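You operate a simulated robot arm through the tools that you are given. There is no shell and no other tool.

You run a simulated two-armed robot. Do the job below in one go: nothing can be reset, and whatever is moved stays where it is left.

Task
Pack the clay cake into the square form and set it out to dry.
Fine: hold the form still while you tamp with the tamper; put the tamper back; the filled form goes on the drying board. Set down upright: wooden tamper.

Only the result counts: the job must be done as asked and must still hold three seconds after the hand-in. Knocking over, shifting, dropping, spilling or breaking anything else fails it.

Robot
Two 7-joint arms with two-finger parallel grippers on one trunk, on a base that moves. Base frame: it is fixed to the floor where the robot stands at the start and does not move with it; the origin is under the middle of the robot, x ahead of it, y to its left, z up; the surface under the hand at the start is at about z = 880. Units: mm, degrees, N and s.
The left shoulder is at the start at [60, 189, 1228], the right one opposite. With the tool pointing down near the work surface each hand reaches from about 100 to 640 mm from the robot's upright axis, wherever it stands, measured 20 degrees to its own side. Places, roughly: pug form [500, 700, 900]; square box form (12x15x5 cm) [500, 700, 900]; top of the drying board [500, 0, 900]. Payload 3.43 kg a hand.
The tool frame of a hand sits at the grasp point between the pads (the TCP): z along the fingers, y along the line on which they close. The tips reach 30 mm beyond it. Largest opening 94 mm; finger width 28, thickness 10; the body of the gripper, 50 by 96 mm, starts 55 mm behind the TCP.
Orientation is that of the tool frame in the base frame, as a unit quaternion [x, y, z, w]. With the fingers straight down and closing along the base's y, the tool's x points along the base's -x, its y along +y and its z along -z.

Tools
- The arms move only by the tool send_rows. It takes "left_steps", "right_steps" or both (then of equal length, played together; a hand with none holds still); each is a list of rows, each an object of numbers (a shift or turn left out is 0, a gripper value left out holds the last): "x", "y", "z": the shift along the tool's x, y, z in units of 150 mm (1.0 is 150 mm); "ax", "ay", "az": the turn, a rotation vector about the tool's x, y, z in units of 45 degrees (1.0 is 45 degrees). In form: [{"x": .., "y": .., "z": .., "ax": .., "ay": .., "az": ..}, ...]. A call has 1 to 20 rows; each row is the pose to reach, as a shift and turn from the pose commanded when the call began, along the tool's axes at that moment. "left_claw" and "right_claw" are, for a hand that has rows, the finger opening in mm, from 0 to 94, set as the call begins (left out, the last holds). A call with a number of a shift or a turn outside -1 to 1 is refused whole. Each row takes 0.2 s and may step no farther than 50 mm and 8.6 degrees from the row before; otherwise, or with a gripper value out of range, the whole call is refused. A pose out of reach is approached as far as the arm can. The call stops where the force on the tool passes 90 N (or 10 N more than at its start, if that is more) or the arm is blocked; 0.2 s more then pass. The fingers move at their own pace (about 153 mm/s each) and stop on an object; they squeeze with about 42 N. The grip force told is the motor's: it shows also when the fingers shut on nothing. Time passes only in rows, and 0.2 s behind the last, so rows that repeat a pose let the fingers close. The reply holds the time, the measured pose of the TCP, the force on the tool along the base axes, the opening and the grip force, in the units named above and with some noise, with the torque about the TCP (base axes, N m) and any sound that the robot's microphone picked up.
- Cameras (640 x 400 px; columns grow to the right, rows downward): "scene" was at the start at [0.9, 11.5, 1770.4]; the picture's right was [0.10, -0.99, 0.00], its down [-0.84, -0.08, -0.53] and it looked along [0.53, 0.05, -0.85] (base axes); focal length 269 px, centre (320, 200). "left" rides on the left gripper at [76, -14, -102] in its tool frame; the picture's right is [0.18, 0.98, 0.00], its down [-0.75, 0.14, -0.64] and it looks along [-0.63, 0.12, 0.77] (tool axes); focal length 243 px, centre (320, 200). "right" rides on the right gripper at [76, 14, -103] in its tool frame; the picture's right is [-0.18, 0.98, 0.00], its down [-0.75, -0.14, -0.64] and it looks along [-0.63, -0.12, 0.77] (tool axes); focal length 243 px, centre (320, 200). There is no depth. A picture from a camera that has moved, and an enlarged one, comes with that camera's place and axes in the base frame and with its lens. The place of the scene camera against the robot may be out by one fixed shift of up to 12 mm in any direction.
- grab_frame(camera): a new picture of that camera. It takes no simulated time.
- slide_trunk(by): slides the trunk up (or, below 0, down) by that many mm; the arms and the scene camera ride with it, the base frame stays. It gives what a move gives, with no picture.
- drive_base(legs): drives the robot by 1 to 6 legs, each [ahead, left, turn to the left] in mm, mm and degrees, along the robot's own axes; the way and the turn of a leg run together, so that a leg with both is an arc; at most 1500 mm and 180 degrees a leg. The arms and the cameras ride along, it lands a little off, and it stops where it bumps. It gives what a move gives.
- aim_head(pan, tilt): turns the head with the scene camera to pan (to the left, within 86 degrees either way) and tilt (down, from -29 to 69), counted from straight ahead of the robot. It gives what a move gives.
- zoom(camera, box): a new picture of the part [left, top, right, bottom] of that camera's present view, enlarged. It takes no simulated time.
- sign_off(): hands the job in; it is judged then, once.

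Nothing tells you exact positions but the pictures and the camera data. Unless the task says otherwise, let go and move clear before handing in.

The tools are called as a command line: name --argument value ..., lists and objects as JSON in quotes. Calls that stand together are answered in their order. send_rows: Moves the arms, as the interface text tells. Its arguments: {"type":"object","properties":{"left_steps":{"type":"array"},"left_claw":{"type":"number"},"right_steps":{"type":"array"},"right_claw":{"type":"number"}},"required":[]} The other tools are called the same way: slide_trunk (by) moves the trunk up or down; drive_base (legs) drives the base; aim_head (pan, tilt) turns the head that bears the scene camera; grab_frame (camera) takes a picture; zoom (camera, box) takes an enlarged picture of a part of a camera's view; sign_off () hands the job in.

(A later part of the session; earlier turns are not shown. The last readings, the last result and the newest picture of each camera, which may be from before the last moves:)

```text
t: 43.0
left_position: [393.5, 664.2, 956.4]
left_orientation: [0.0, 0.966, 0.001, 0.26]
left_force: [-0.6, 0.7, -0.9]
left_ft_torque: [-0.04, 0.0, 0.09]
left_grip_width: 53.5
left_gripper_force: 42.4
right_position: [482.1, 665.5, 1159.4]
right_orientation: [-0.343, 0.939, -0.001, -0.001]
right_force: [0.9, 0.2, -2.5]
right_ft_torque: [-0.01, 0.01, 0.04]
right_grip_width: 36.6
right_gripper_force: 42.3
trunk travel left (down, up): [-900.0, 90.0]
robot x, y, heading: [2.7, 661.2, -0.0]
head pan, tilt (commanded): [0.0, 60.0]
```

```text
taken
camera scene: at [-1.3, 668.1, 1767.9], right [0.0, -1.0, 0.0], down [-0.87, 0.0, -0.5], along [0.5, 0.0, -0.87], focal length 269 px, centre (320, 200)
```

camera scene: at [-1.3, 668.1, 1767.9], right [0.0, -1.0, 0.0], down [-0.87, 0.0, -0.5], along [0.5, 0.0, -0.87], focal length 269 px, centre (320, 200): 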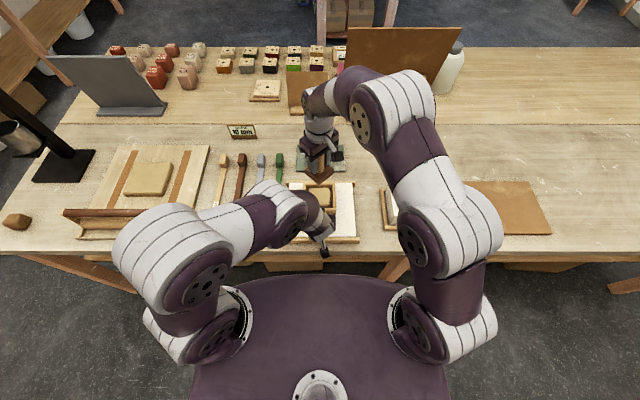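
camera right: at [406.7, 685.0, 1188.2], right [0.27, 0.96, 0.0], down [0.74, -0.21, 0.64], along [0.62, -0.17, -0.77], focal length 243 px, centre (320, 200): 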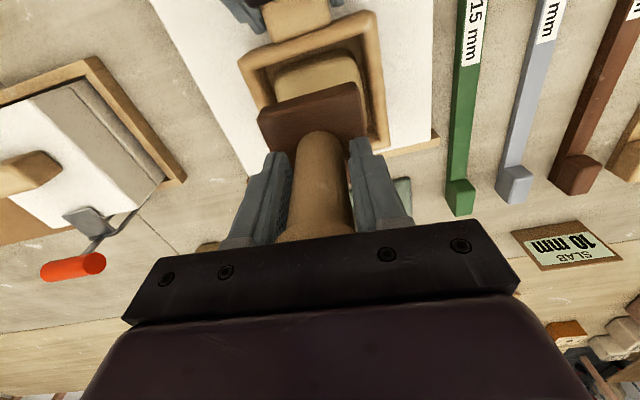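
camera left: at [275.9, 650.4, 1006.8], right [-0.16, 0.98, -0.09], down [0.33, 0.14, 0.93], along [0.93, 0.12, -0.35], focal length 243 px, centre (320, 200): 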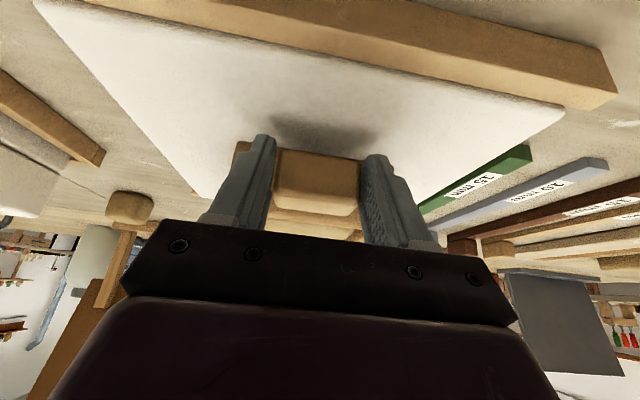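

send_rows --right_steps '[{"az": -0.17}, {"az": -0.34}, {"az": -0.51}, {"az": -0.68}, {"az": -0.85}, {"az": -1.0}, {"az": -1.0}]'

grab_frame --camera "scene"

grab_frame --camera "right"

zoom --camera "scene" --box '[270, 120, 390, 250]'

```text
t: 44.6
left_position: [393.6, 665.5, 956.3]
left_orientation: [-0.001, 0.966, 0.0, 0.258]
left_force: [0.3, 1.0, 0.6]
left_ft_torque: [-0.02, 0.02, 0.06]
left_grip_width: 54.0
left_gripper_force: 42.0
right_position: [482.9, 665.4, 1159.9]
right_orientation: [-0.676, 0.737, 0.0, 0.0]
right_force: [-1.5, 0.3, -2.6]
right_ft_torque: [0.0, 0.02, 0.0]
right_grip_width: 36.8
right_gripper_force: 42.2
trunk travel left (down, up): [-900.0, 90.0]
robot x, y, heading: [-0.6, 663.3, -0.2]
head pan, tilt (commanded): [0.0, 60.0]
```

```text
taken
camera scene: at [-1.2, 668.1, 1767.9], right [0.0, -1.0, 0.0], down [-0.87, 0.0, -0.5], along [0.5, 0.0, -0.87], focal length 269 px, centre (320, 200)
```

scene: 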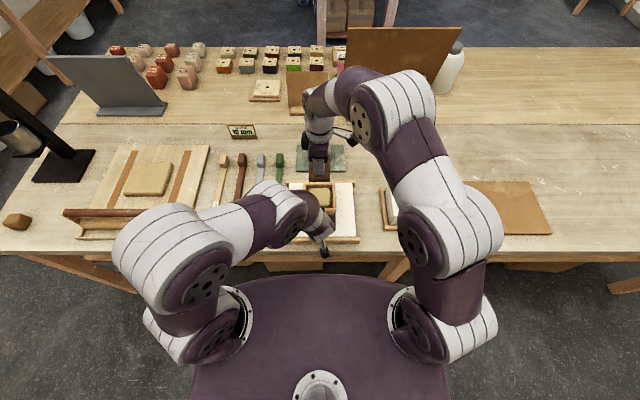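

```text
taken
camera right: at [462.0, 589.4, 1262.1], right [-0.96, 0.27, 0.0], down [0.2, 0.74, 0.64], along [0.17, 0.62, -0.77], focal length 243 px, centre (320, 200)
```

right: 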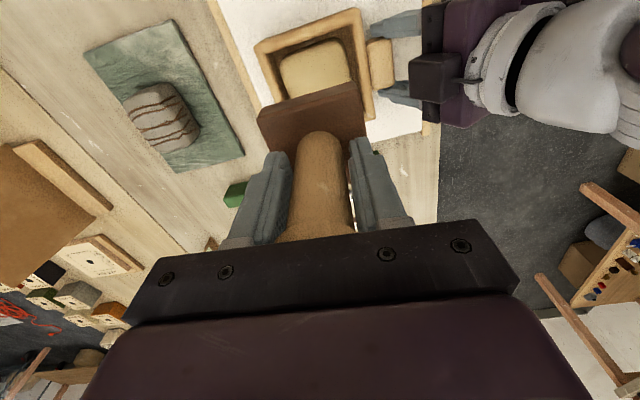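

```text
3.08 times, centred on (330, 185) of scene
camera zoom: at [-1.2, 668.1, 1767.9], right [0.0, -1.0, 0.0], down [-0.87, 0.0, -0.5], along [0.5, 0.0, -0.87], focal length 828 px, centre (289, 246)
```

zoom: 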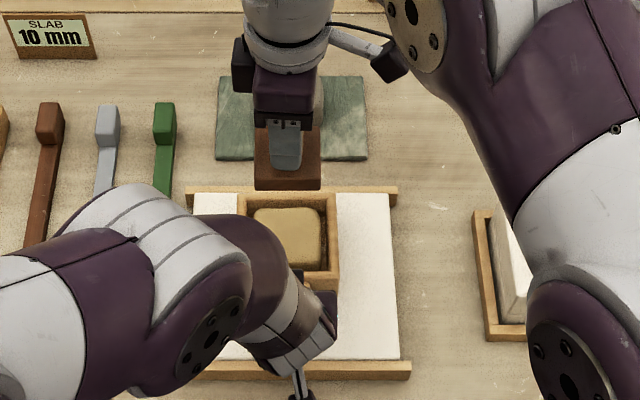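

Clearance is good now. I'll lower the tamper to just above the form and look.

send_rows --right_steps '[{"z": 0.15}, {"z": 0.3}, {"z": 0.45}, {"z": 0.57}, {"z": 0.667}, {"z": 0.667}]'

grab_frame --camera "right"

zoom --camera "scene" --box '[280, 140, 370, 240]'

```text
t: 46.0
left_position: [393.8, 664.8, 956.2]
left_orientation: [0.0, 0.966, 0.001, 0.259]
left_force: [0.6, 0.3, 0.1]
left_ft_torque: [0.02, 0.05, 0.04]
left_grip_width: 53.7
left_gripper_force: 42.0
right_position: [480.6, 663.9, 1057.8]
right_orientation: [-0.676, 0.737, 0.0, 0.0]
right_force: [0.3, 0.1, -2.6]
right_ft_torque: [0.02, 0.02, 0.01]
right_grip_width: 36.9
right_gripper_force: 41.6
trunk travel left (down, up): [-900.0, 90.0]
robot x, y, heading: [-3.5, 662.3, 0.1]
head pan, tilt (commanded): [0.0, 60.0]
```

```text
taken
camera right: at [459.8, 588.7, 1161.2], right [-0.96, 0.27, 0.0], down [0.21, 0.74, 0.64], along [0.17, 0.62, -0.77], focal length 243 px, centre (320, 200)
```

right: 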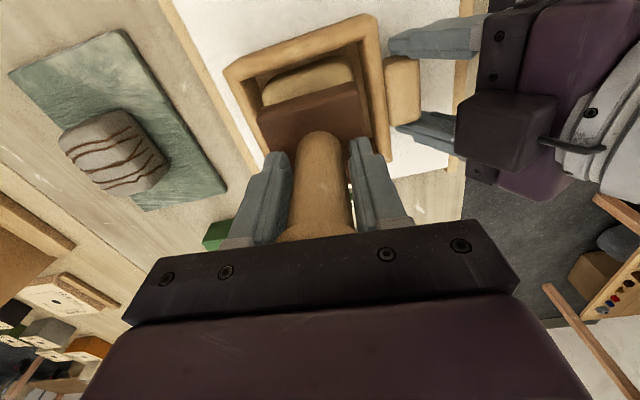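

```text
4.00 times, centred on (325, 190) of scene
camera zoom: at [-1.2, 668.1, 1767.9], right [0.0, -1.0, 0.0], down [-0.87, 0.0, -0.5], along [0.5, 0.0, -0.87], focal length 1076 px, centre (300, 240)
```

zoom: 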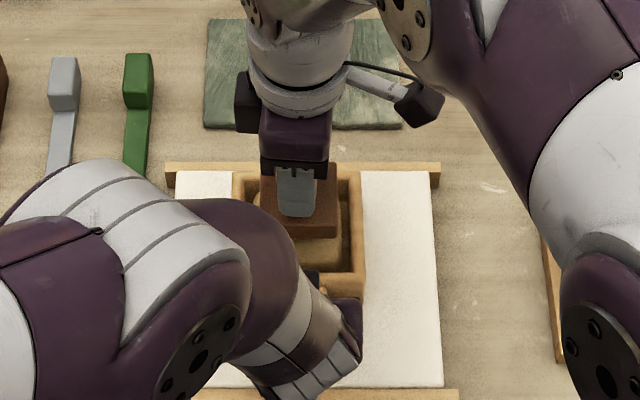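

send_rows --right_steps '[{"z": 0.06}, {"z": 0.12}, {"z": 0.17}, {"z": 0.187}]'

send_rows --right_steps '[{"z": 0.01}, {"z": 0.02}, {"z": 0.027}]'

send_rows --right_steps '[{"z": 0.01}, {"z": 0.02}, {"z": 0.027}]'

```text
t: 47.0
left_position: [394.0, 664.5, 956.1]
left_orientation: [0.0, 0.966, 0.0, 0.259]
left_force: [0.1, 0.5, -0.7]
left_ft_torque: [0.0, 0.04, 0.02]
left_grip_width: 54.0
left_gripper_force: 41.8
right_position: [481.1, 663.8, 1029.1]
right_orientation: [-0.676, 0.737, -0.001, 0.0]
right_force: [0.5, 0.1, -1.5]
right_ft_torque: [0.0, 0.01, -0.01]
right_grip_width: 36.6
right_gripper_force: 41.6
trunk travel left (down, up): [-900.0, 90.0]
robot x, y, heading: [1.3, 661.8, 0.1]
head pan, tilt (commanded): [0.0, 60.0]
```

```text
t: 47.8
left_position: [393.7, 664.6, 956.3]
left_orientation: [0.0, 0.966, 0.0, 0.259]
left_force: [5.3, 0.7, -4.8]
left_ft_torque: [-0.11, 0.16, -0.01]
left_grip_width: 53.8
left_gripper_force: 42.3
right_position: [482.3, 665.9, 1026.9]
right_orientation: [-0.676, 0.737, 0.0, 0.0]
right_force: [-2.4, -0.7, 6.3]
right_ft_torque: [0.09, 0.33, 0.07]
right_grip_width: 36.9
right_gripper_force: 42.5
trunk travel left (down, up): [-900.0, 90.0]
robot x, y, heading: [-4.4, 662.7, 0.1]
head pan, tilt (commanded): [0.0, 60.0]
```

```text
t: 48.6
left_position: [392.8, 664.0, 957.7]
left_orientation: [-0.001, 0.966, 0.001, 0.26]
left_force: [21.2, 7.6, -22.4]
left_ft_torque: [-0.12, 0.04, 0.1]
left_grip_width: 53.8
left_gripper_force: 41.5
right_position: [484.3, 664.6, 1026.2]
right_orientation: [-0.676, 0.737, -0.001, 0.004]
right_force: [-9.1, -11.2, 54.9]
right_ft_torque: [-0.22, -0.19, -0.01]
right_grip_width: 36.8
right_gripper_force: 41.4
trunk travel left (down, up): [-900.0, 90.0]
robot x, y, heading: [-0.4, 660.9, -0.1]
head pan, tilt (commanded): [0.0, 60.0]
```

The tamper met the clay at TCP z≈1027 and pressed with about 55 N. I'll raise it slightly and look at the effect.

send_rows --right_steps '[{"z": -0.04}, {"z": -0.1}, {"z": -0.16}, {"z": -0.2}]'

grab_frame --camera "right"

zoom --camera "right" --box '[210, 0, 450, 150]'

zoom --camera "scene" --box '[290, 170, 350, 230]'

```text
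t: 49.6
left_position: [392.0, 665.3, 956.4]
left_orientation: [0.001, 0.966, -0.001, 0.259]
left_force: [-4.2, 0.5, 10.2]
left_ft_torque: [-0.36, -0.11, -0.1]
left_grip_width: 54.1
left_gripper_force: 41.9
right_position: [481.5, 665.7, 1052.5]
right_orientation: [-0.676, 0.737, 0.0, 0.0]
right_force: [0.2, 0.2, -1.9]
right_ft_torque: [0.01, 0.01, -0.02]
right_grip_width: 36.7
right_gripper_force: 41.8
trunk travel left (down, up): [-900.0, 90.0]
robot x, y, heading: [-2.2, 663.0, -0.1]
head pan, tilt (commanded): [0.0, 60.0]
```

```text
taken
camera right: at [460.6, 590.7, 1155.4], right [-0.96, 0.27, 0.0], down [0.21, 0.74, 0.64], along [0.17, 0.62, -0.77], focal length 243 px, centre (320, 200)
```

right: 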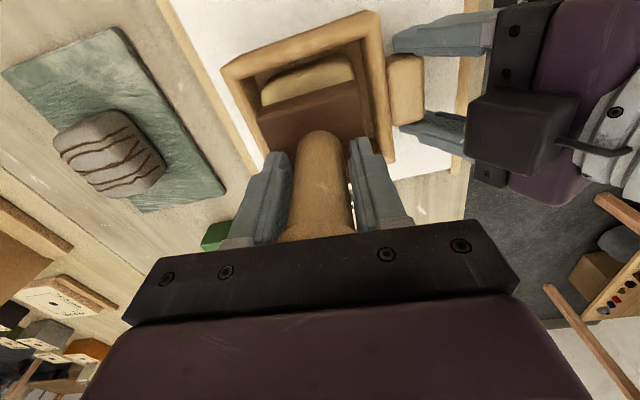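

```text
2.67 times, centred on (330, 75) of right
camera zoom: at [460.6, 590.7, 1155.4], right [-0.96, 0.27, 0.0], down [0.21, 0.74, 0.64], along [0.17, 0.62, -0.77], focal length 647 px, centre (293, 533)
```

zoom: 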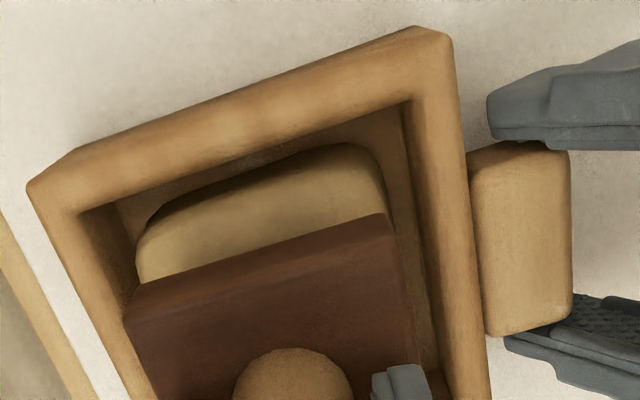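

```text
6.67 times, centred on (320, 200) of scene
camera zoom: at [-3.8, 668.2, 1767.9], right [0.0, -1.0, 0.0], down [-0.87, 0.0, -0.5], along [0.5, 0.0, -0.87], focal length 1794 px, centre (320, 200)
```

zoom: 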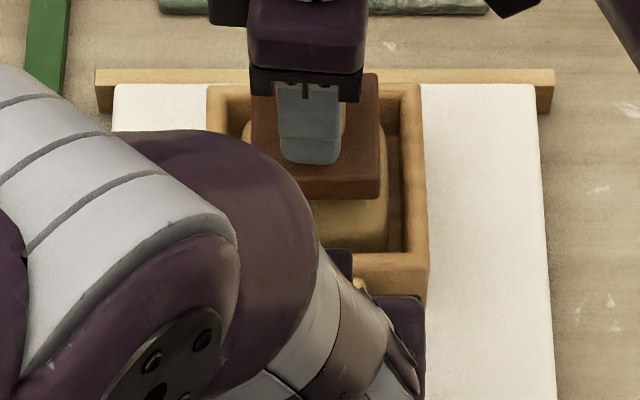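

send_rows --right_steps '[{"x": 0.1, "z": -0.2}, {"x": 0.3, "z": -0.4}, {"x": 0.5, "z": -0.5}, {"x": 0.7, "z": -0.5}]'

zoom --camera "scene" --box '[290, 170, 350, 230]'

grab_frame --camera "right"

zoom --camera "right" --box '[210, 0, 450, 150]'

```text
t: 50.6
left_position: [393.4, 664.3, 956.9]
left_orientation: [-0.001, 0.966, 0.001, 0.26]
left_force: [-3.1, -2.6, 13.4]
left_ft_torque: [0.38, -0.23, 0.29]
left_grip_width: 53.9
left_gripper_force: 41.9
right_position: [474.1, 560.9, 1125.2]
right_orientation: [-0.676, 0.737, 0.0, 0.0]
right_force: [0.6, -1.1, -2.3]
right_ft_torque: [0.01, -0.02, 0.01]
right_grip_width: 36.8
right_gripper_force: 41.8
trunk travel left (down, up): [-900.0, 90.0]
robot x, y, heading: [2.2, 664.1, -0.3]
head pan, tilt (commanded): [0.0, 60.0]
```

```text
6.67 times, centred on (320, 200) of scene
camera zoom: at [-3.6, 667.3, 1767.9], right [0.0, -1.0, 0.0], down [-0.87, 0.0, -0.5], along [0.5, 0.0, -0.87], focal length 1794 px, centre (320, 200)
```

zoom: 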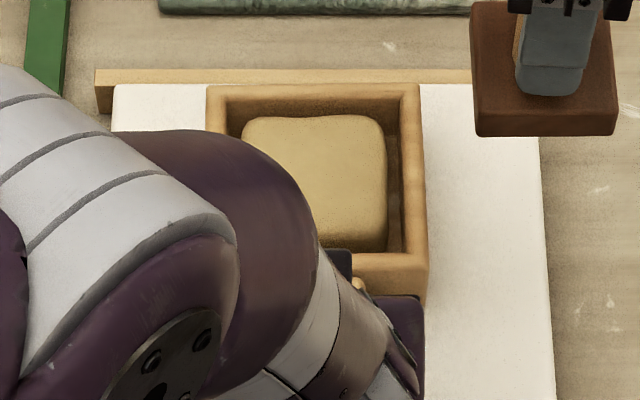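

```text
taken
camera right: at [452.0, 485.0, 1228.7], right [-0.96, 0.27, 0.0], down [0.2, 0.74, 0.64], along [0.17, 0.62, -0.77], focal length 243 px, centre (320, 200)
```

right: 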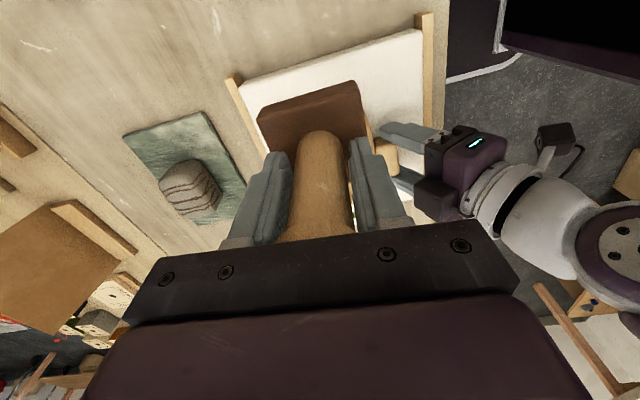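

```text
2.67 times, centred on (330, 75) of right
camera zoom: at [452.0, 485.0, 1228.7], right [-0.96, 0.27, 0.0], down [0.2, 0.74, 0.64], along [0.17, 0.62, -0.77], focal length 647 px, centre (293, 533)
```

zoom: 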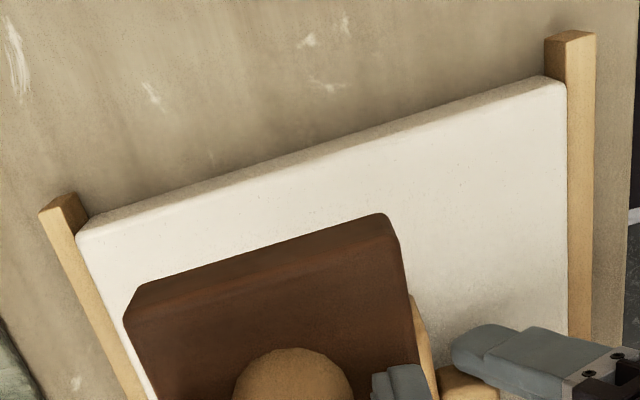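

The clay's outline hardly changed, so I'll tamp harder and at several spots. First back to the centre, just above the clay.

send_rows --right_steps '[{"x": -0.25}, {"x": -0.5}, {"x": -0.7, "z": 0.1}, {"x": -0.7, "z": 0.3}, {"x": -0.7, "z": 0.5}, {"x": -0.7, "z": 0.63}, {"x": -0.7, "z": 0.64}]'

send_rows --right_steps '[{"z": 0.015}, {"z": 0.03}, {"z": 0.04}, {"z": 0.05}, {"z": 0.05}]'

```text
t: 52.2
left_position: [392.6, 664.6, 957.1]
left_orientation: [0.001, 0.966, -0.001, 0.26]
left_force: [-1.8, -0.9, 14.7]
left_ft_torque: [0.04, -0.13, -0.05]
left_grip_width: 53.7
left_gripper_force: 41.9
right_position: [480.4, 664.4, 1030.9]
right_orientation: [-0.676, 0.737, -0.001, 0.001]
right_force: [0.3, -0.1, -2.2]
right_ft_torque: [0.03, 0.01, -0.03]
right_grip_width: 36.7
right_gripper_force: 41.7
trunk travel left (down, up): [-900.0, 90.0]
robot x, y, heading: [-4.0, 660.1, 0.0]
head pan, tilt (commanded): [0.0, 60.0]
```

```text
t: 53.4
left_position: [392.9, 664.8, 956.3]
left_orientation: [0.0, 0.966, 0.0, 0.259]
left_force: [16.4, 4.7, -4.0]
left_ft_torque: [-0.01, 0.49, 0.25]
left_grip_width: 53.7
left_gripper_force: 41.8
right_position: [482.4, 665.8, 1028.6]
right_orientation: [-0.676, 0.737, -0.002, 0.002]
right_force: [-7.6, -9.8, 35.1]
right_ft_torque: [0.13, -0.05, -0.05]
right_grip_width: 36.7
right_gripper_force: 42.5
trunk travel left (down, up): [-900.0, 90.0]
robot x, y, heading: [1.3, 661.6, 0.0]
head pan, tilt (commanded): [0.0, 60.0]
```

send_rows --right_steps '[{"z": 0.01}, {"z": 0.02}, {"z": 0.025}, {"z": 0.025}]'

```text
t: 54.4
left_position: [391.0, 665.7, 959.3]
left_orientation: [-0.001, 0.965, 0.0, 0.264]
left_force: [-4.4, 10.2, 32.9]
left_ft_torque: [0.63, -1.01, 0.72]
left_grip_width: 49.6
left_gripper_force: 42.1
right_position: [481.9, 665.9, 1026.4]
right_orientation: [-0.676, 0.737, -0.002, 0.006]
right_force: [14.6, -7.8, 45.8]
right_ft_torque: [0.34, 0.14, -0.04]
right_grip_width: 36.7
right_gripper_force: 41.9
trunk travel left (down, up): [-900.0, 90.0]
robot x, y, heading: [0.8, 663.6, 0.2]
head pan, tilt (commanded): [0.0, 60.0]
```

grab_frame --camera "left"

grab_frame --camera "right"

zoom --camera "scene" --box '[280, 160, 360, 240]'

```text
taken
camera left: at [272.6, 649.7, 1009.6], right [-0.16, 0.98, -0.09], down [0.32, 0.14, 0.94], along [0.93, 0.12, -0.34], focal length 243 px, centre (320, 200)
```

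left: 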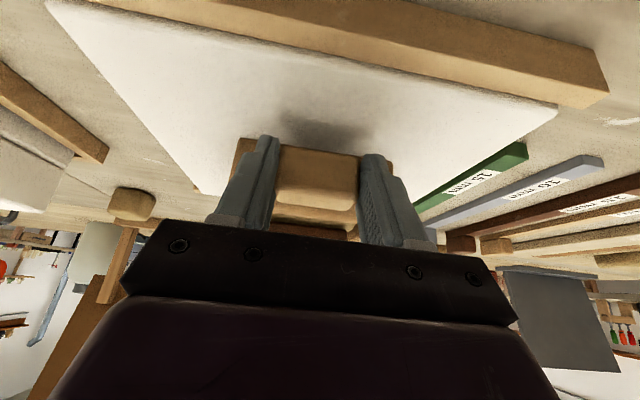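

```text
taken
camera right: at [458.5, 590.0, 1128.9], right [-0.96, 0.27, -0.01], down [0.2, 0.74, 0.65], along [0.18, 0.62, -0.76], focal length 243 px, centre (320, 200)
```

right: 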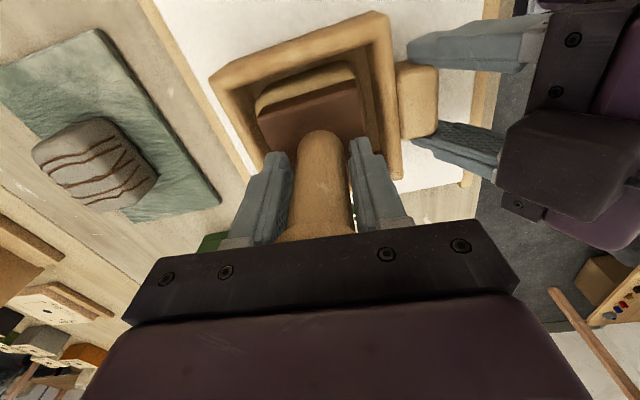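

```text
5.00 times, centred on (320, 200) of scene
camera zoom: at [-9.3, 668.3, 1768.6], right [0.0, -1.0, 0.0], down [-0.86, 0.0, -0.5], along [0.5, 0.0, -0.86], focal length 1345 px, centre (320, 200)
```

zoom: 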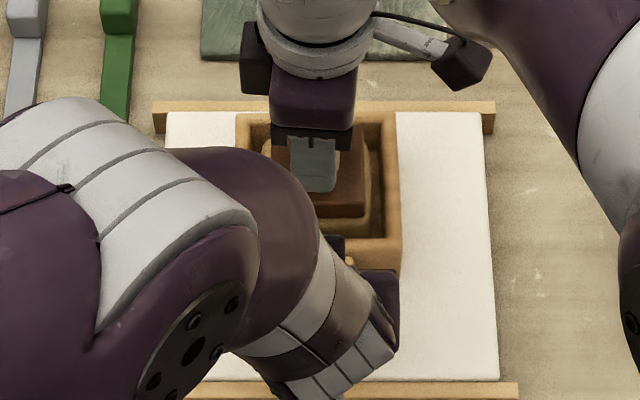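

Pressing leans the robot back a little, and the left fingers slipped a few mm along the lug. I'll raise the tamper and check the grip.

send_rows --right_steps '[{"z": -0.04}, {"z": -0.1}, {"z": -0.13}, {"z": -0.13}]'

grab_frame --camera "left"

zoom --camera "right" --box '[200, 0, 520, 200]'

```text
t: 55.4
left_position: [390.9, 664.1, 958.5]
left_orientation: [-0.001, 0.965, 0.0, 0.263]
left_force: [-6.8, 4.5, 56.8]
left_ft_torque: [0.36, -1.32, 0.15]
left_grip_width: 49.5
left_gripper_force: 41.7
right_position: [477.5, 665.2, 1042.0]
right_orientation: [-0.676, 0.737, -0.002, 0.0]
right_force: [0.4, 0.0, -1.3]
right_ft_torque: [0.01, -0.01, 0.01]
right_grip_width: 36.7
right_gripper_force: 41.7
trunk travel left (down, up): [-900.0, 90.0]
robot x, y, heading: [4.9, 665.4, -0.1]
head pan, tilt (commanded): [0.0, 60.0]
```

```text
taken
camera left: at [272.6, 649.8, 1009.2], right [-0.16, 0.98, -0.1], down [0.32, 0.14, 0.94], along [0.93, 0.12, -0.34], focal length 243 px, centre (320, 200)
```

left: 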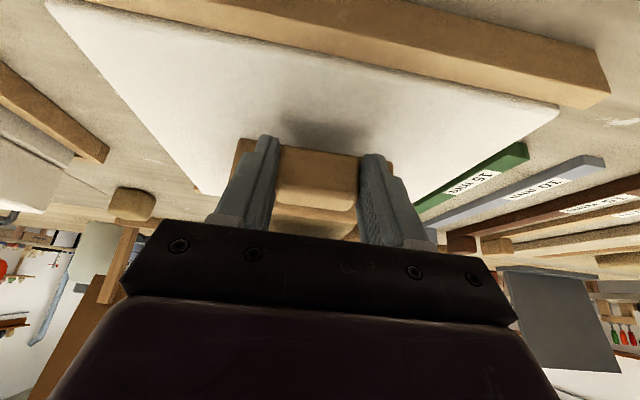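

```text
2.00 times, centred on (360, 100) of right
camera zoom: at [456.1, 589.4, 1145.4], right [-0.96, 0.27, 0.0], down [0.2, 0.74, 0.64], along [0.17, 0.62, -0.77], focal length 485 px, centre (240, 400)
```

zoom: 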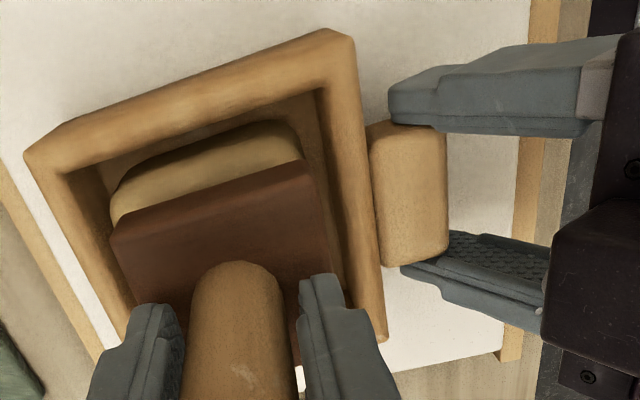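

The left hand is strained against the lug (57 N). I'll open it to relax and then re-seat it.

send_rows --left_steps '[{"z": 0}, {"z": 0}, {"z": 0}, {"z": 0}]' --left_claw 80

grab_frame --camera "left"

zoom --camera "right" --box '[200, 0, 520, 200]'

zoom --camera "scene" --box '[280, 160, 360, 240]'

```text
t: 56.4
left_position: [394.8, 664.9, 955.7]
left_orientation: [0.0, 0.966, -0.001, 0.259]
left_force: [-0.1, -0.5, -1.0]
left_ft_torque: [-0.01, 0.0, 0.01]
left_grip_width: 80.1
left_gripper_force: 0.0
right_position: [483.0, 664.4, 1039.9]
right_orientation: [-0.676, 0.737, 0.0, -0.001]
right_force: [0.2, 0.1, -2.4]
right_ft_torque: [-0.02, 0.03, 0.02]
right_grip_width: 37.0
right_gripper_force: 42.2
trunk travel left (down, up): [-900.0, 90.0]
robot x, y, heading: [-0.2, 663.0, -0.0]
head pan, tilt (commanded): [0.0, 60.0]
```

```text
taken
camera left: at [276.3, 650.2, 1006.6], right [-0.16, 0.98, -0.09], down [0.33, 0.14, 0.93], along [0.93, 0.12, -0.35], focal length 243 px, centre (320, 200)
```

left: 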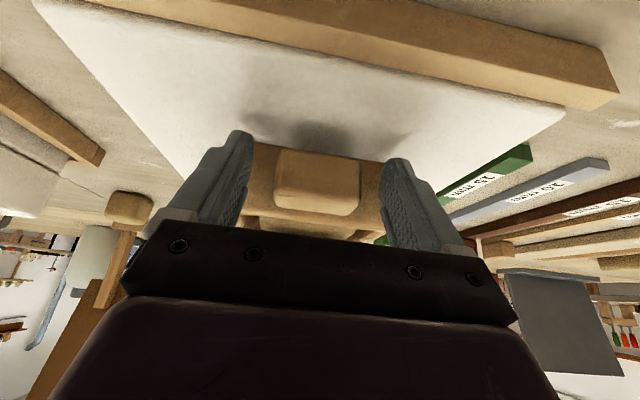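

```text
2.00 times, centred on (360, 100) of right
camera zoom: at [462.4, 588.9, 1143.0], right [-0.96, 0.27, 0.0], down [0.21, 0.74, 0.64], along [0.17, 0.62, -0.77], focal length 485 px, centre (240, 400)
```

zoom: 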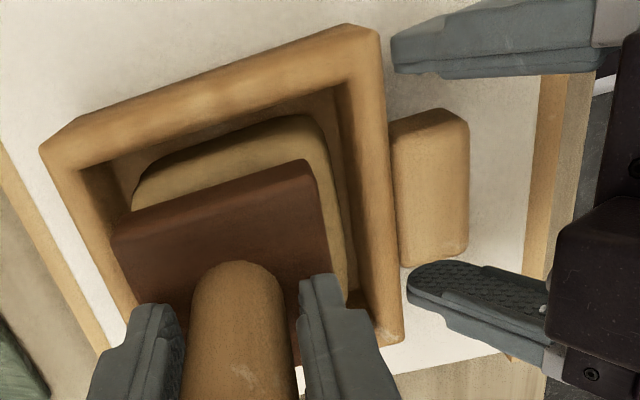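

```text
5.00 times, centred on (320, 200) of scene
camera zoom: at [-0.4, 667.9, 1767.8], right [0.0, -1.0, 0.0], down [-0.87, 0.0, -0.5], along [0.5, 0.0, -0.87], focal length 1345 px, centre (320, 200)
```

zoom: 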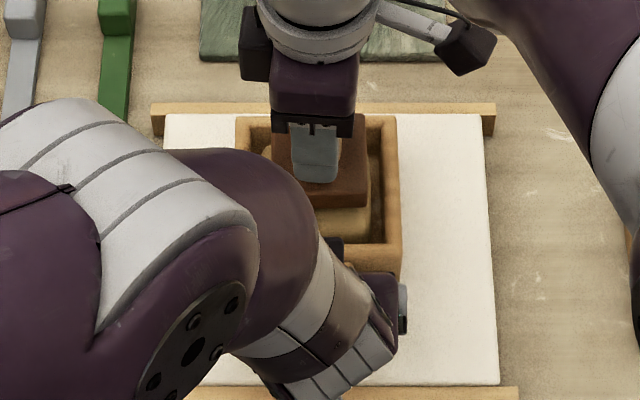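

The lug is free between the fingers and the form has not moved noticeably. I'll re-grip the lug and then tamp at moderate force in several places.

send_rows --left_steps '[{"z": 0.005}, {"z": 0.01}, {"z": 0.01}, {"z": 0.01}, {"z": 0.01}]' --left_claw 30

send_rows --right_steps '[{"z": 0.04}, {"z": 0.075}, {"z": 0.09}, {"z": 0.1}, {"z": 0.108}]'

```text
t: 57.6
left_position: [393.5, 665.4, 954.9]
left_orientation: [0.0, 0.966, 0.0, 0.26]
left_force: [-4.6, -1.1, 10.9]
left_ft_torque: [-0.07, 0.21, -0.08]
left_grip_width: 53.6
left_gripper_force: 41.5
right_position: [480.7, 665.0, 1039.9]
right_orientation: [-0.676, 0.737, -0.001, 0.001]
right_force: [0.0, 1.0, -2.2]
right_ft_torque: [0.04, 0.01, -0.02]
right_grip_width: 37.1
right_gripper_force: 42.0
trunk travel left (down, up): [-900.0, 90.0]
robot x, y, heading: [0.4, 666.0, 0.1]
head pan, tilt (commanded): [0.0, 60.0]
```

```text
t: 58.8
left_position: [393.5, 664.0, 955.6]
left_orientation: [0.0, 0.966, 0.0, 0.26]
left_force: [10.1, -2.2, -4.4]
left_ft_torque: [-0.03, 0.14, -0.01]
left_grip_width: 53.8
left_gripper_force: 41.7
right_position: [482.2, 665.9, 1025.9]
right_orientation: [-0.676, 0.737, -0.001, 0.002]
right_force: [-5.0, -2.4, 30.0]
right_ft_torque: [0.1, 0.23, -0.07]
right_grip_width: 36.7
right_gripper_force: 41.8
trunk travel left (down, up): [-900.0, 90.0]
robot x, y, heading: [-0.9, 661.8, 0.0]
head pan, tilt (commanded): [0.0, 60.0]
```

send_rows --right_steps '[{"z": 0.01}, {"z": 0.01}, {"z": -0.03}, {"z": -0.06}, {"z": -0.06, "x": -0.0577, "y": -0.0485}, {"z": -0.03, "x": -0.0577, "y": -0.0485}, {"z": 0.0, "x": -0.0577, "y": -0.0485}, {"z": 0.012, "x": -0.0577, "y": -0.0485}, {"z": 0.012, "x": -0.0577, "y": -0.0485}]'

```text
t: 60.8
left_position: [392.4, 664.5, 956.7]
left_orientation: [0.0, 0.966, 0.001, 0.26]
left_force: [26.6, 5.3, -15.7]
left_ft_torque: [-0.05, 0.21, 0.02]
left_grip_width: 53.9
left_gripper_force: 42.1
right_position: [491.7, 671.9, 1026.7]
right_orientation: [-0.676, 0.737, -0.001, 0.005]
right_force: [-14.6, -9.8, 65.8]
right_ft_torque: [-0.27, -0.22, -0.03]
right_grip_width: 36.9
right_gripper_force: 41.9
trunk travel left (down, up): [-900.0, 90.0]
robot x, y, heading: [0.1, 665.2, -0.0]
head pan, tilt (commanded): [0.0, 60.0]
```

send_rows --right_steps '[{"z": -0.04}, {"z": -0.08}, {"z": -0.08, "x": 0.009, "y": 0.106}, {"z": -0.05, "x": 0.009, "y": 0.106}, {"z": -0.02, "x": 0.009, "y": 0.106}, {"z": -0.006, "x": 0.009, "y": 0.106}, {"z": -0.006, "x": 0.009, "y": 0.106}]'

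send_rows --right_steps '[{"z": -0.04}, {"z": -0.08}, {"z": -0.08, "x": 0.106, "y": -0.009}, {"z": -0.05, "x": 0.106, "y": -0.009}, {"z": -0.02, "x": 0.106, "y": -0.009}, {"z": 0.0, "x": 0.106, "y": -0.009}, {"z": 0.0, "x": 0.106, "y": -0.009}]'

send_rows --right_steps '[{"z": -0.04}, {"z": -0.08}, {"z": -0.08, "x": -0.009, "y": -0.106}, {"z": -0.05, "x": -0.009, "y": -0.106}, {"z": -0.02, "x": -0.009, "y": -0.106}, {"z": 0.0, "x": -0.009, "y": -0.106}, {"z": 0.0, "x": -0.009, "y": -0.106}]'

```text
t: 62.4
left_position: [392.0, 664.3, 955.9]
left_orientation: [0.0, 0.966, 0.0, 0.26]
left_force: [26.7, 5.8, -14.9]
left_ft_torque: [-0.07, 0.24, 0.04]
left_grip_width: 53.9
left_gripper_force: 41.8
right_position: [475.0, 671.4, 1026.6]
right_orientation: [-0.676, 0.737, -0.002, 0.005]
right_force: [-18.1, -11.0, 66.0]
right_ft_torque: [-0.15, -0.34, -0.11]
right_grip_width: 36.6
right_gripper_force: 41.8
trunk travel left (down, up): [-900.0, 90.0]
robot x, y, heading: [-0.3, 666.3, -0.1]
head pan, tilt (commanded): [0.0, 60.0]
```

```text
t: 64.0
left_position: [392.2, 665.4, 956.7]
left_orientation: [0.001, 0.966, 0.001, 0.26]
left_force: [21.0, 2.7, -10.5]
left_ft_torque: [-0.03, 0.68, 0.17]
left_grip_width: 53.7
left_gripper_force: 42.3
right_position: [473.8, 657.5, 1027.4]
right_orientation: [-0.675, 0.738, -0.001, 0.004]
right_force: [-17.2, -8.9, 52.2]
right_ft_torque: [0.28, -0.24, -0.05]
right_grip_width: 36.6
right_gripper_force: 42.1
trunk travel left (down, up): [-900.0, 90.0]
robot x, y, heading: [-4.1, 665.4, 0.2]
head pan, tilt (commanded): [0.0, 60.0]
```

```text
t: 65.6
left_position: [392.9, 665.4, 954.9]
left_orientation: [-0.001, 0.965, 0.001, 0.261]
left_force: [20.5, -0.2, -11.5]
left_ft_torque: [-0.06, 0.8, 0.07]
left_grip_width: 53.9
left_gripper_force: 42.1
right_position: [490.2, 657.4, 1027.1]
right_orientation: [-0.676, 0.737, -0.001, 0.003]
right_force: [-14.5, -4.8, 50.2]
right_ft_torque: [0.24, -0.21, 0.0]
right_grip_width: 37.0
right_gripper_force: 42.0
trunk travel left (down, up): [-900.0, 90.0]
robot x, y, heading: [-0.2, 661.0, -0.0]
head pan, tilt (commanded): [0.0, 60.0]
```

All four corners are tamped at 50–66 N with the form held. One more centre stroke, then I'll lift the tamper clear and look at the clay.

send_rows --right_steps '[{"z": -0.04}, {"z": -0.08}, {"z": -0.08, "x": -0.0485, "y": 0.0577}, {"z": -0.05, "x": -0.0485, "y": 0.0577}, {"z": -0.02, "x": -0.0485, "y": 0.0577}, {"z": 0.005, "x": -0.0485, "y": 0.0577}, {"z": 0.005, "x": -0.0485, "y": 0.0577}]'

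send_rows --right_steps '[{"z": -0.05}, {"z": -0.15}, {"z": -0.3}, {"z": -0.5, "x": 0.1}, {"z": -0.7, "x": 0.3}, {"z": -0.85, "x": 0.55}, {"z": -0.9, "x": 0.8}]'

zoom --camera "scene" --box '[290, 170, 350, 230]'

grab_frame --camera "left"

grab_frame --camera "scene"

```text
t: 67.2
left_position: [392.3, 665.8, 956.1]
left_orientation: [0.0, 0.966, 0.0, 0.26]
left_force: [24.7, 4.9, -19.2]
left_ft_torque: [-0.09, 0.21, 0.06]
left_grip_width: 53.9
left_gripper_force: 42.0
right_position: [483.4, 665.3, 1026.5]
right_orientation: [-0.676, 0.737, -0.002, 0.004]
right_force: [-17.7, -8.6, 60.5]
right_ft_torque: [-0.37, -0.2, -0.13]
right_grip_width: 36.7
right_gripper_force: 41.9
trunk travel left (down, up): [-900.0, 90.0]
robot x, y, heading: [1.7, 663.4, 0.1]
head pan, tilt (commanded): [0.0, 60.0]
```

```text
t: 68.8
left_position: [392.9, 665.0, 956.3]
left_orientation: [0.0, 0.966, 0.0, 0.26]
left_force: [-8.0, -2.2, 18.3]
left_ft_torque: [0.26, -0.35, 0.24]
left_grip_width: 53.9
left_gripper_force: 42.0
right_position: [470.4, 544.1, 1157.0]
right_orientation: [-0.676, 0.737, -0.001, 0.0]
right_force: [0.7, 0.5, -1.8]
right_ft_torque: [0.0, 0.0, 0.02]
right_grip_width: 36.8
right_gripper_force: 42.2
trunk travel left (down, up): [-900.0, 90.0]
robot x, y, heading: [1.8, 665.2, -0.0]
head pan, tilt (commanded): [0.0, 60.0]
```

```text
6.67 times, centred on (320, 200) of scene
camera zoom: at [-5.4, 667.0, 1767.9], right [0.0, -1.0, 0.0], down [-0.86, 0.0, -0.5], along [0.5, 0.0, -0.86], focal length 1794 px, centre (320, 200)
```

zoom: 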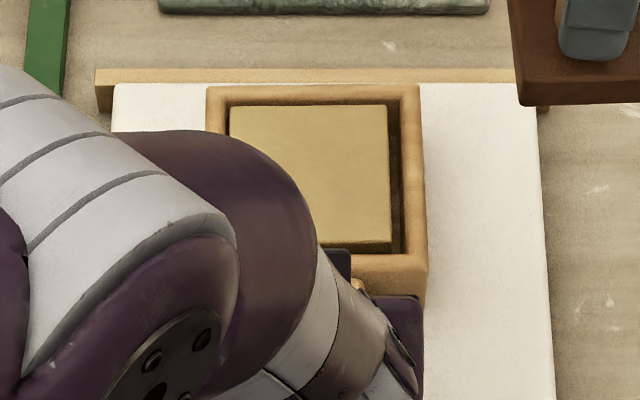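

```text
taken
camera left: at [274.6, 650.1, 1006.6], right [-0.16, 0.98, -0.09], down [0.33, 0.14, 0.93], along [0.93, 0.12, -0.35], focal length 243 px, centre (320, 200)
```

left: 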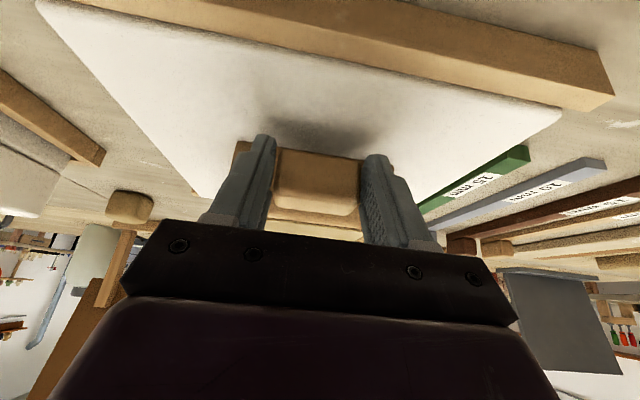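

```text
taken
camera scene: at [-5.4, 667.0, 1767.9], right [0.0, -1.0, 0.0], down [-0.86, 0.0, -0.5], along [0.5, 0.0, -0.86], focal length 269 px, centre (320, 200)
```

scene: 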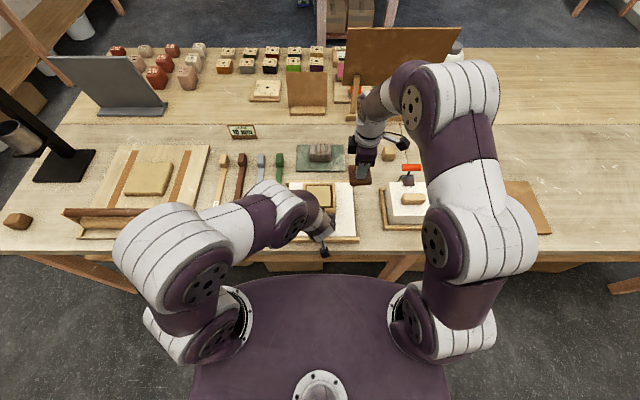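

The clay has turned into a crisp, flat block that fills the form, so tamping worked. I'll add a few more strokes to be sure nothing further changes.

send_rows --right_steps '[{"x": -0.3}, {"x": -0.6}, {"x": -0.8, "z": 0.1}, {"x": -0.8, "z": 0.35}, {"x": -0.8, "z": 0.6}, {"x": -0.8, "z": 0.8}, {"x": -0.8, "z": 0.87}, {"x": -0.8, "z": 0.895}, {"x": -0.8, "z": 0.9}, {"x": -0.8, "z": 0.83}, {"x": -0.8, "z": 0.83}, {"x": -0.8, "z": 0.88}, {"x": -0.8, "z": 0.9}, {"x": -0.8, "z": 0.9}]'

send_rows --right_steps '[{"z": -0.07}, {"z": -0.07}, {"z": -0.02}, {"z": 0.0}, {"z": 0.0}, {"z": -0.05}, {"z": -0.15}, {"z": -0.3}, {"z": -0.5, "x": 0.1}, {"z": -0.7, "x": 0.3}, {"z": -0.85, "x": 0.55}, {"z": -0.9, "x": 0.8}]'

zoom --camera "scene" --box '[290, 170, 350, 230]'

```text
t: 71.8
left_position: [391.8, 665.4, 955.8]
left_orientation: [0.0, 0.965, 0.001, 0.262]
left_force: [25.1, 7.8, -18.0]
left_ft_torque: [-0.06, 0.3, 0.03]
left_grip_width: 53.7
left_gripper_force: 42.1
right_position: [481.2, 666.4, 1026.2]
right_orientation: [-0.676, 0.737, -0.003, 0.007]
right_force: [-14.4, -12.9, 75.9]
right_ft_torque: [-0.23, -0.09, 0.04]
right_grip_width: 36.8
right_gripper_force: 41.9
trunk travel left (down, up): [-900.0, 90.0]
robot x, y, heading: [-1.3, 665.6, 0.0]
head pan, tilt (commanded): [0.0, 60.0]
```

```text
t: 74.4
left_position: [392.4, 665.5, 956.2]
left_orientation: [0.0, 0.965, 0.001, 0.26]
left_force: [-11.3, -0.7, 22.7]
left_ft_torque: [0.14, -0.5, 0.13]
left_grip_width: 53.8
left_gripper_force: 41.9
right_position: [470.8, 544.4, 1158.0]
right_orientation: [-0.676, 0.737, -0.001, 0.0]
right_force: [0.3, -0.8, -2.8]
right_ft_torque: [0.03, -0.04, -0.03]
right_grip_width: 36.7
right_gripper_force: 41.7
trunk travel left (down, up): [-900.0, 90.0]
robot x, y, heading: [-0.7, 665.2, 0.3]
head pan, tilt (commanded): [0.0, 60.0]
```

```text
6.67 times, centred on (320, 200) of scene
camera zoom: at [-6.6, 666.8, 1767.9], right [0.0, -1.0, 0.0], down [-0.86, 0.0, -0.5], along [0.5, 0.0, -0.86], focal length 1794 px, centre (320, 200)
```

zoom: 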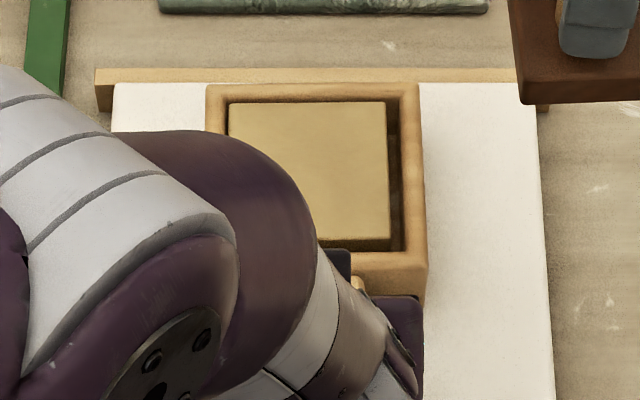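

The clay is packed and stable. Now I'll release the lug, back the left hand away and set up to return the tamper.

send_rows --left_steps '[{"z": 0}, {"z": 0}, {"z": 0}]' --left_claw 94

send_rows --left_steps '[{"z": -0.1}, {"z": -0.25}, {"z": -0.45}, {"z": -0.65}, {"z": -0.85}, {"z": -1.0}]'

send_rows --left_steps '[{"z": -0.1, "ay": 0.13}, {"z": -0.2, "ay": 0.26}, {"z": -0.3, "ay": 0.4}, {"z": -0.4, "ay": 0.53}, {"z": -0.4, "ay": 0.667}, {"z": -0.4, "ay": 0.667}]'

grab_frame --camera "left"

zoom --camera "scene" --box '[280, 160, 360, 240]'

grab_frame --camera "scene"

```text
t: 75.2
left_position: [395.8, 665.1, 954.8]
left_orientation: [0.0, 0.966, 0.001, 0.259]
left_force: [0.4, -0.5, 0.6]
left_ft_torque: [0.0, 0.03, 0.02]
left_grip_width: 93.8
left_gripper_force: 0.1
right_position: [474.1, 545.2, 1156.4]
right_orientation: [-0.677, 0.736, 0.0, 0.0]
right_force: [0.5, -0.7, -1.3]
right_ft_torque: [0.0, 0.01, 0.02]
right_grip_width: 36.7
right_gripper_force: 42.3
trunk travel left (down, up): [-900.0, 90.0]
robot x, y, heading: [-1.5, 664.0, 0.2]
head pan, tilt (commanded): [0.0, 60.0]
```

```text
t: 76.6
left_position: [318.9, 662.3, 1086.3]
left_orientation: [-0.001, 0.966, 0.0, 0.259]
left_force: [0.2, -0.7, 0.5]
left_ft_torque: [-0.01, 0.01, 0.02]
left_grip_width: 93.9
left_gripper_force: 0.1
right_position: [473.3, 545.8, 1156.8]
right_orientation: [-0.676, 0.737, 0.0, -0.001]
right_force: [1.4, 0.1, -1.7]
right_ft_torque: [0.0, 0.0, 0.0]
right_grip_width: 37.0
right_gripper_force: 42.0
trunk travel left (down, up): [-900.0, 90.0]
robot x, y, heading: [0.7, 664.3, -0.0]
head pan, tilt (commanded): [0.0, 60.0]
```

```text
t: 78.0
left_position: [290.2, 666.2, 1136.3]
left_orientation: [0.0, 1.0, 0.0, 0.0]
left_force: [-0.3, 0.8, -0.7]
left_ft_torque: [-0.01, -0.02, 0.02]
left_grip_width: 94.0
left_gripper_force: 0.0
right_position: [472.7, 545.4, 1157.8]
right_orientation: [-0.676, 0.737, 0.0, 0.0]
right_force: [-0.9, 0.3, -2.2]
right_ft_torque: [-0.03, 0.01, -0.01]
right_grip_width: 36.8
right_gripper_force: 42.3
trunk travel left (down, up): [-900.0, 90.0]
robot x, y, heading: [0.1, 663.6, -0.1]
head pan, tilt (commanded): [0.0, 60.0]
```

```text
taken
camera left: at [214.1, 650.1, 1239.2], right [-0.18, 0.98, 0.0], down [0.75, 0.14, 0.64], along [0.63, 0.12, -0.77], focal length 243 px, centre (320, 200)
```

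left: 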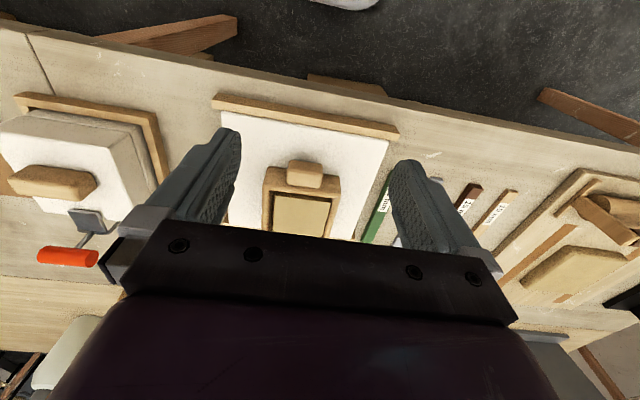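

```text
5.00 times, centred on (320, 200) of scene
camera zoom: at [-1.6, 667.8, 1767.9], right [0.0, -1.0, 0.0], down [-0.87, 0.0, -0.5], along [0.5, 0.0, -0.87], focal length 1345 px, centre (320, 200)
```

zoom: 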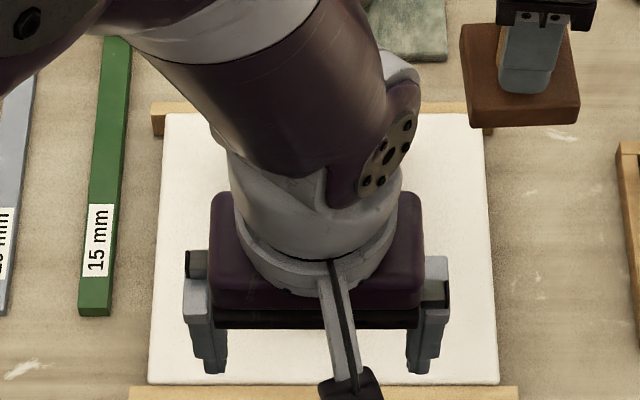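

```text
taken
camera scene: at [-1.6, 667.8, 1767.9], right [0.0, -1.0, 0.0], down [-0.87, 0.0, -0.5], along [0.5, 0.0, -0.87], focal length 269 px, centre (320, 200)
```

scene: 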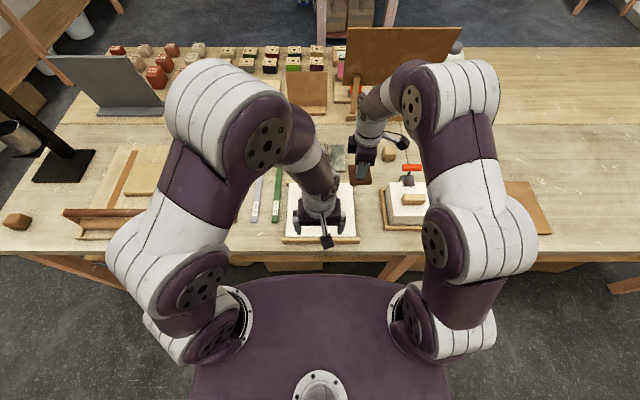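

Next I'll turn the right hand back to its original orientation and drive back to the drying board with the tamper.

send_rows --right_steps '[{"az": 0.17}, {"az": 0.34}, {"az": 0.51}, {"az": 0.68}, {"az": 0.85}, {"az": 1.0}]'

send_rows --right_steps '[{"az": 0.17}, {"az": 0.34}, {"az": 0.51}, {"az": 0.68}, {"az": 0.8}, {"az": 0.89}]'

drive_base --legs '[[0, -654, 0]]'

grab_frame --camera "scene"

grab_frame --camera "right"

```text
t: 79.4
left_position: [290.6, 664.0, 1137.0]
left_orientation: [0.0, 1.0, 0.001, 0.0]
left_force: [-0.7, -0.2, 0.1]
left_ft_torque: [0.0, -0.02, 0.02]
left_grip_width: 94.1
left_gripper_force: 0.2
right_position: [472.5, 544.8, 1157.2]
right_orientation: [-0.341, 0.94, 0.0, 0.0]
right_force: [-0.3, 0.3, -1.3]
right_ft_torque: [-0.03, -0.01, 0.01]
right_grip_width: 36.6
right_gripper_force: 42.1
trunk travel left (down, up): [-900.0, 90.0]
robot x, y, heading: [-6.3, 664.9, 0.2]
head pan, tilt (commanded): [0.0, 60.0]
```

```text
t: 80.8
left_position: [290.9, 665.4, 1136.5]
left_orientation: [0.0, 1.0, -0.001, 0.0]
left_force: [-0.1, 0.3, -0.1]
left_ft_torque: [-0.01, 0.01, -0.01]
left_grip_width: 93.9
left_gripper_force: 0.0
right_position: [472.3, 545.0, 1157.5]
right_orientation: [0.001, 1.0, 0.0, 0.001]
right_force: [-0.1, -0.6, -2.1]
right_ft_torque: [0.01, 0.02, -0.04]
right_grip_width: 37.0
right_gripper_force: 41.8
trunk travel left (down, up): [-900.0, 90.0]
robot x, y, heading: [1.8, 663.3, 0.0]
head pan, tilt (commanded): [0.0, 60.0]
```

```text
t: 84.5
left_position: [291.5, -9.7, 1137.1]
left_orientation: [-0.001, 1.0, 0.0, 0.0]
left_force: [0.3, 0.3, 0.5]
left_ft_torque: [0.0, 0.02, 0.02]
left_grip_width: 94.1
left_gripper_force: 0.1
right_position: [472.7, -128.8, 1157.5]
right_orientation: [0.001, 1.0, 0.0, 0.0]
right_force: [0.3, 0.4, -2.5]
right_ft_torque: [0.0, 0.01, 0.01]
right_grip_width: 36.7
right_gripper_force: 42.1
trunk travel left (down, up): [-900.0, 90.0]
robot x, y, heading: [0.5, -9.4, 0.3]
head pan, tilt (commanded): [0.0, 60.0]
```

```text
taken
camera scene: at [-1.1, -5.0, 1767.9], right [0.0, -1.0, 0.0], down [-0.87, 0.0, -0.5], along [0.5, 0.0, -0.87], focal length 269 px, centre (320, 200)
```

scene: 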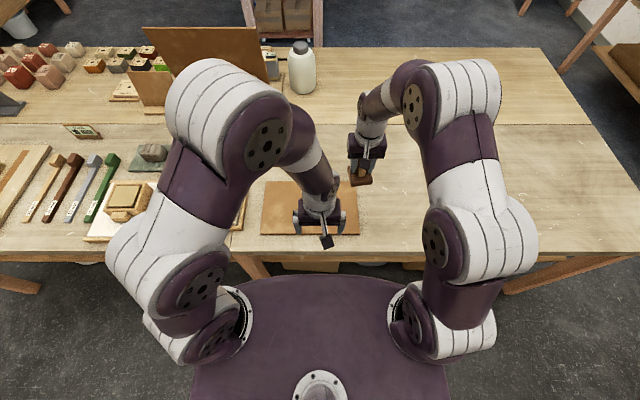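

```text
taken
camera right: at [395.7, -114.8, 1260.4], right [0.18, 0.98, 0.0], down [0.75, -0.14, 0.64], along [0.63, -0.12, -0.77], focal length 243 px, centre (320, 200)
```

right: 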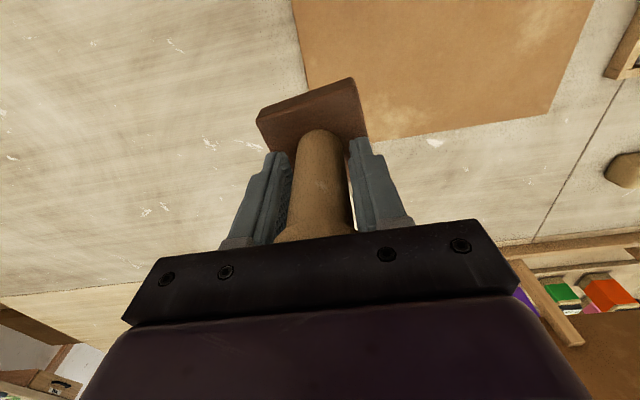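

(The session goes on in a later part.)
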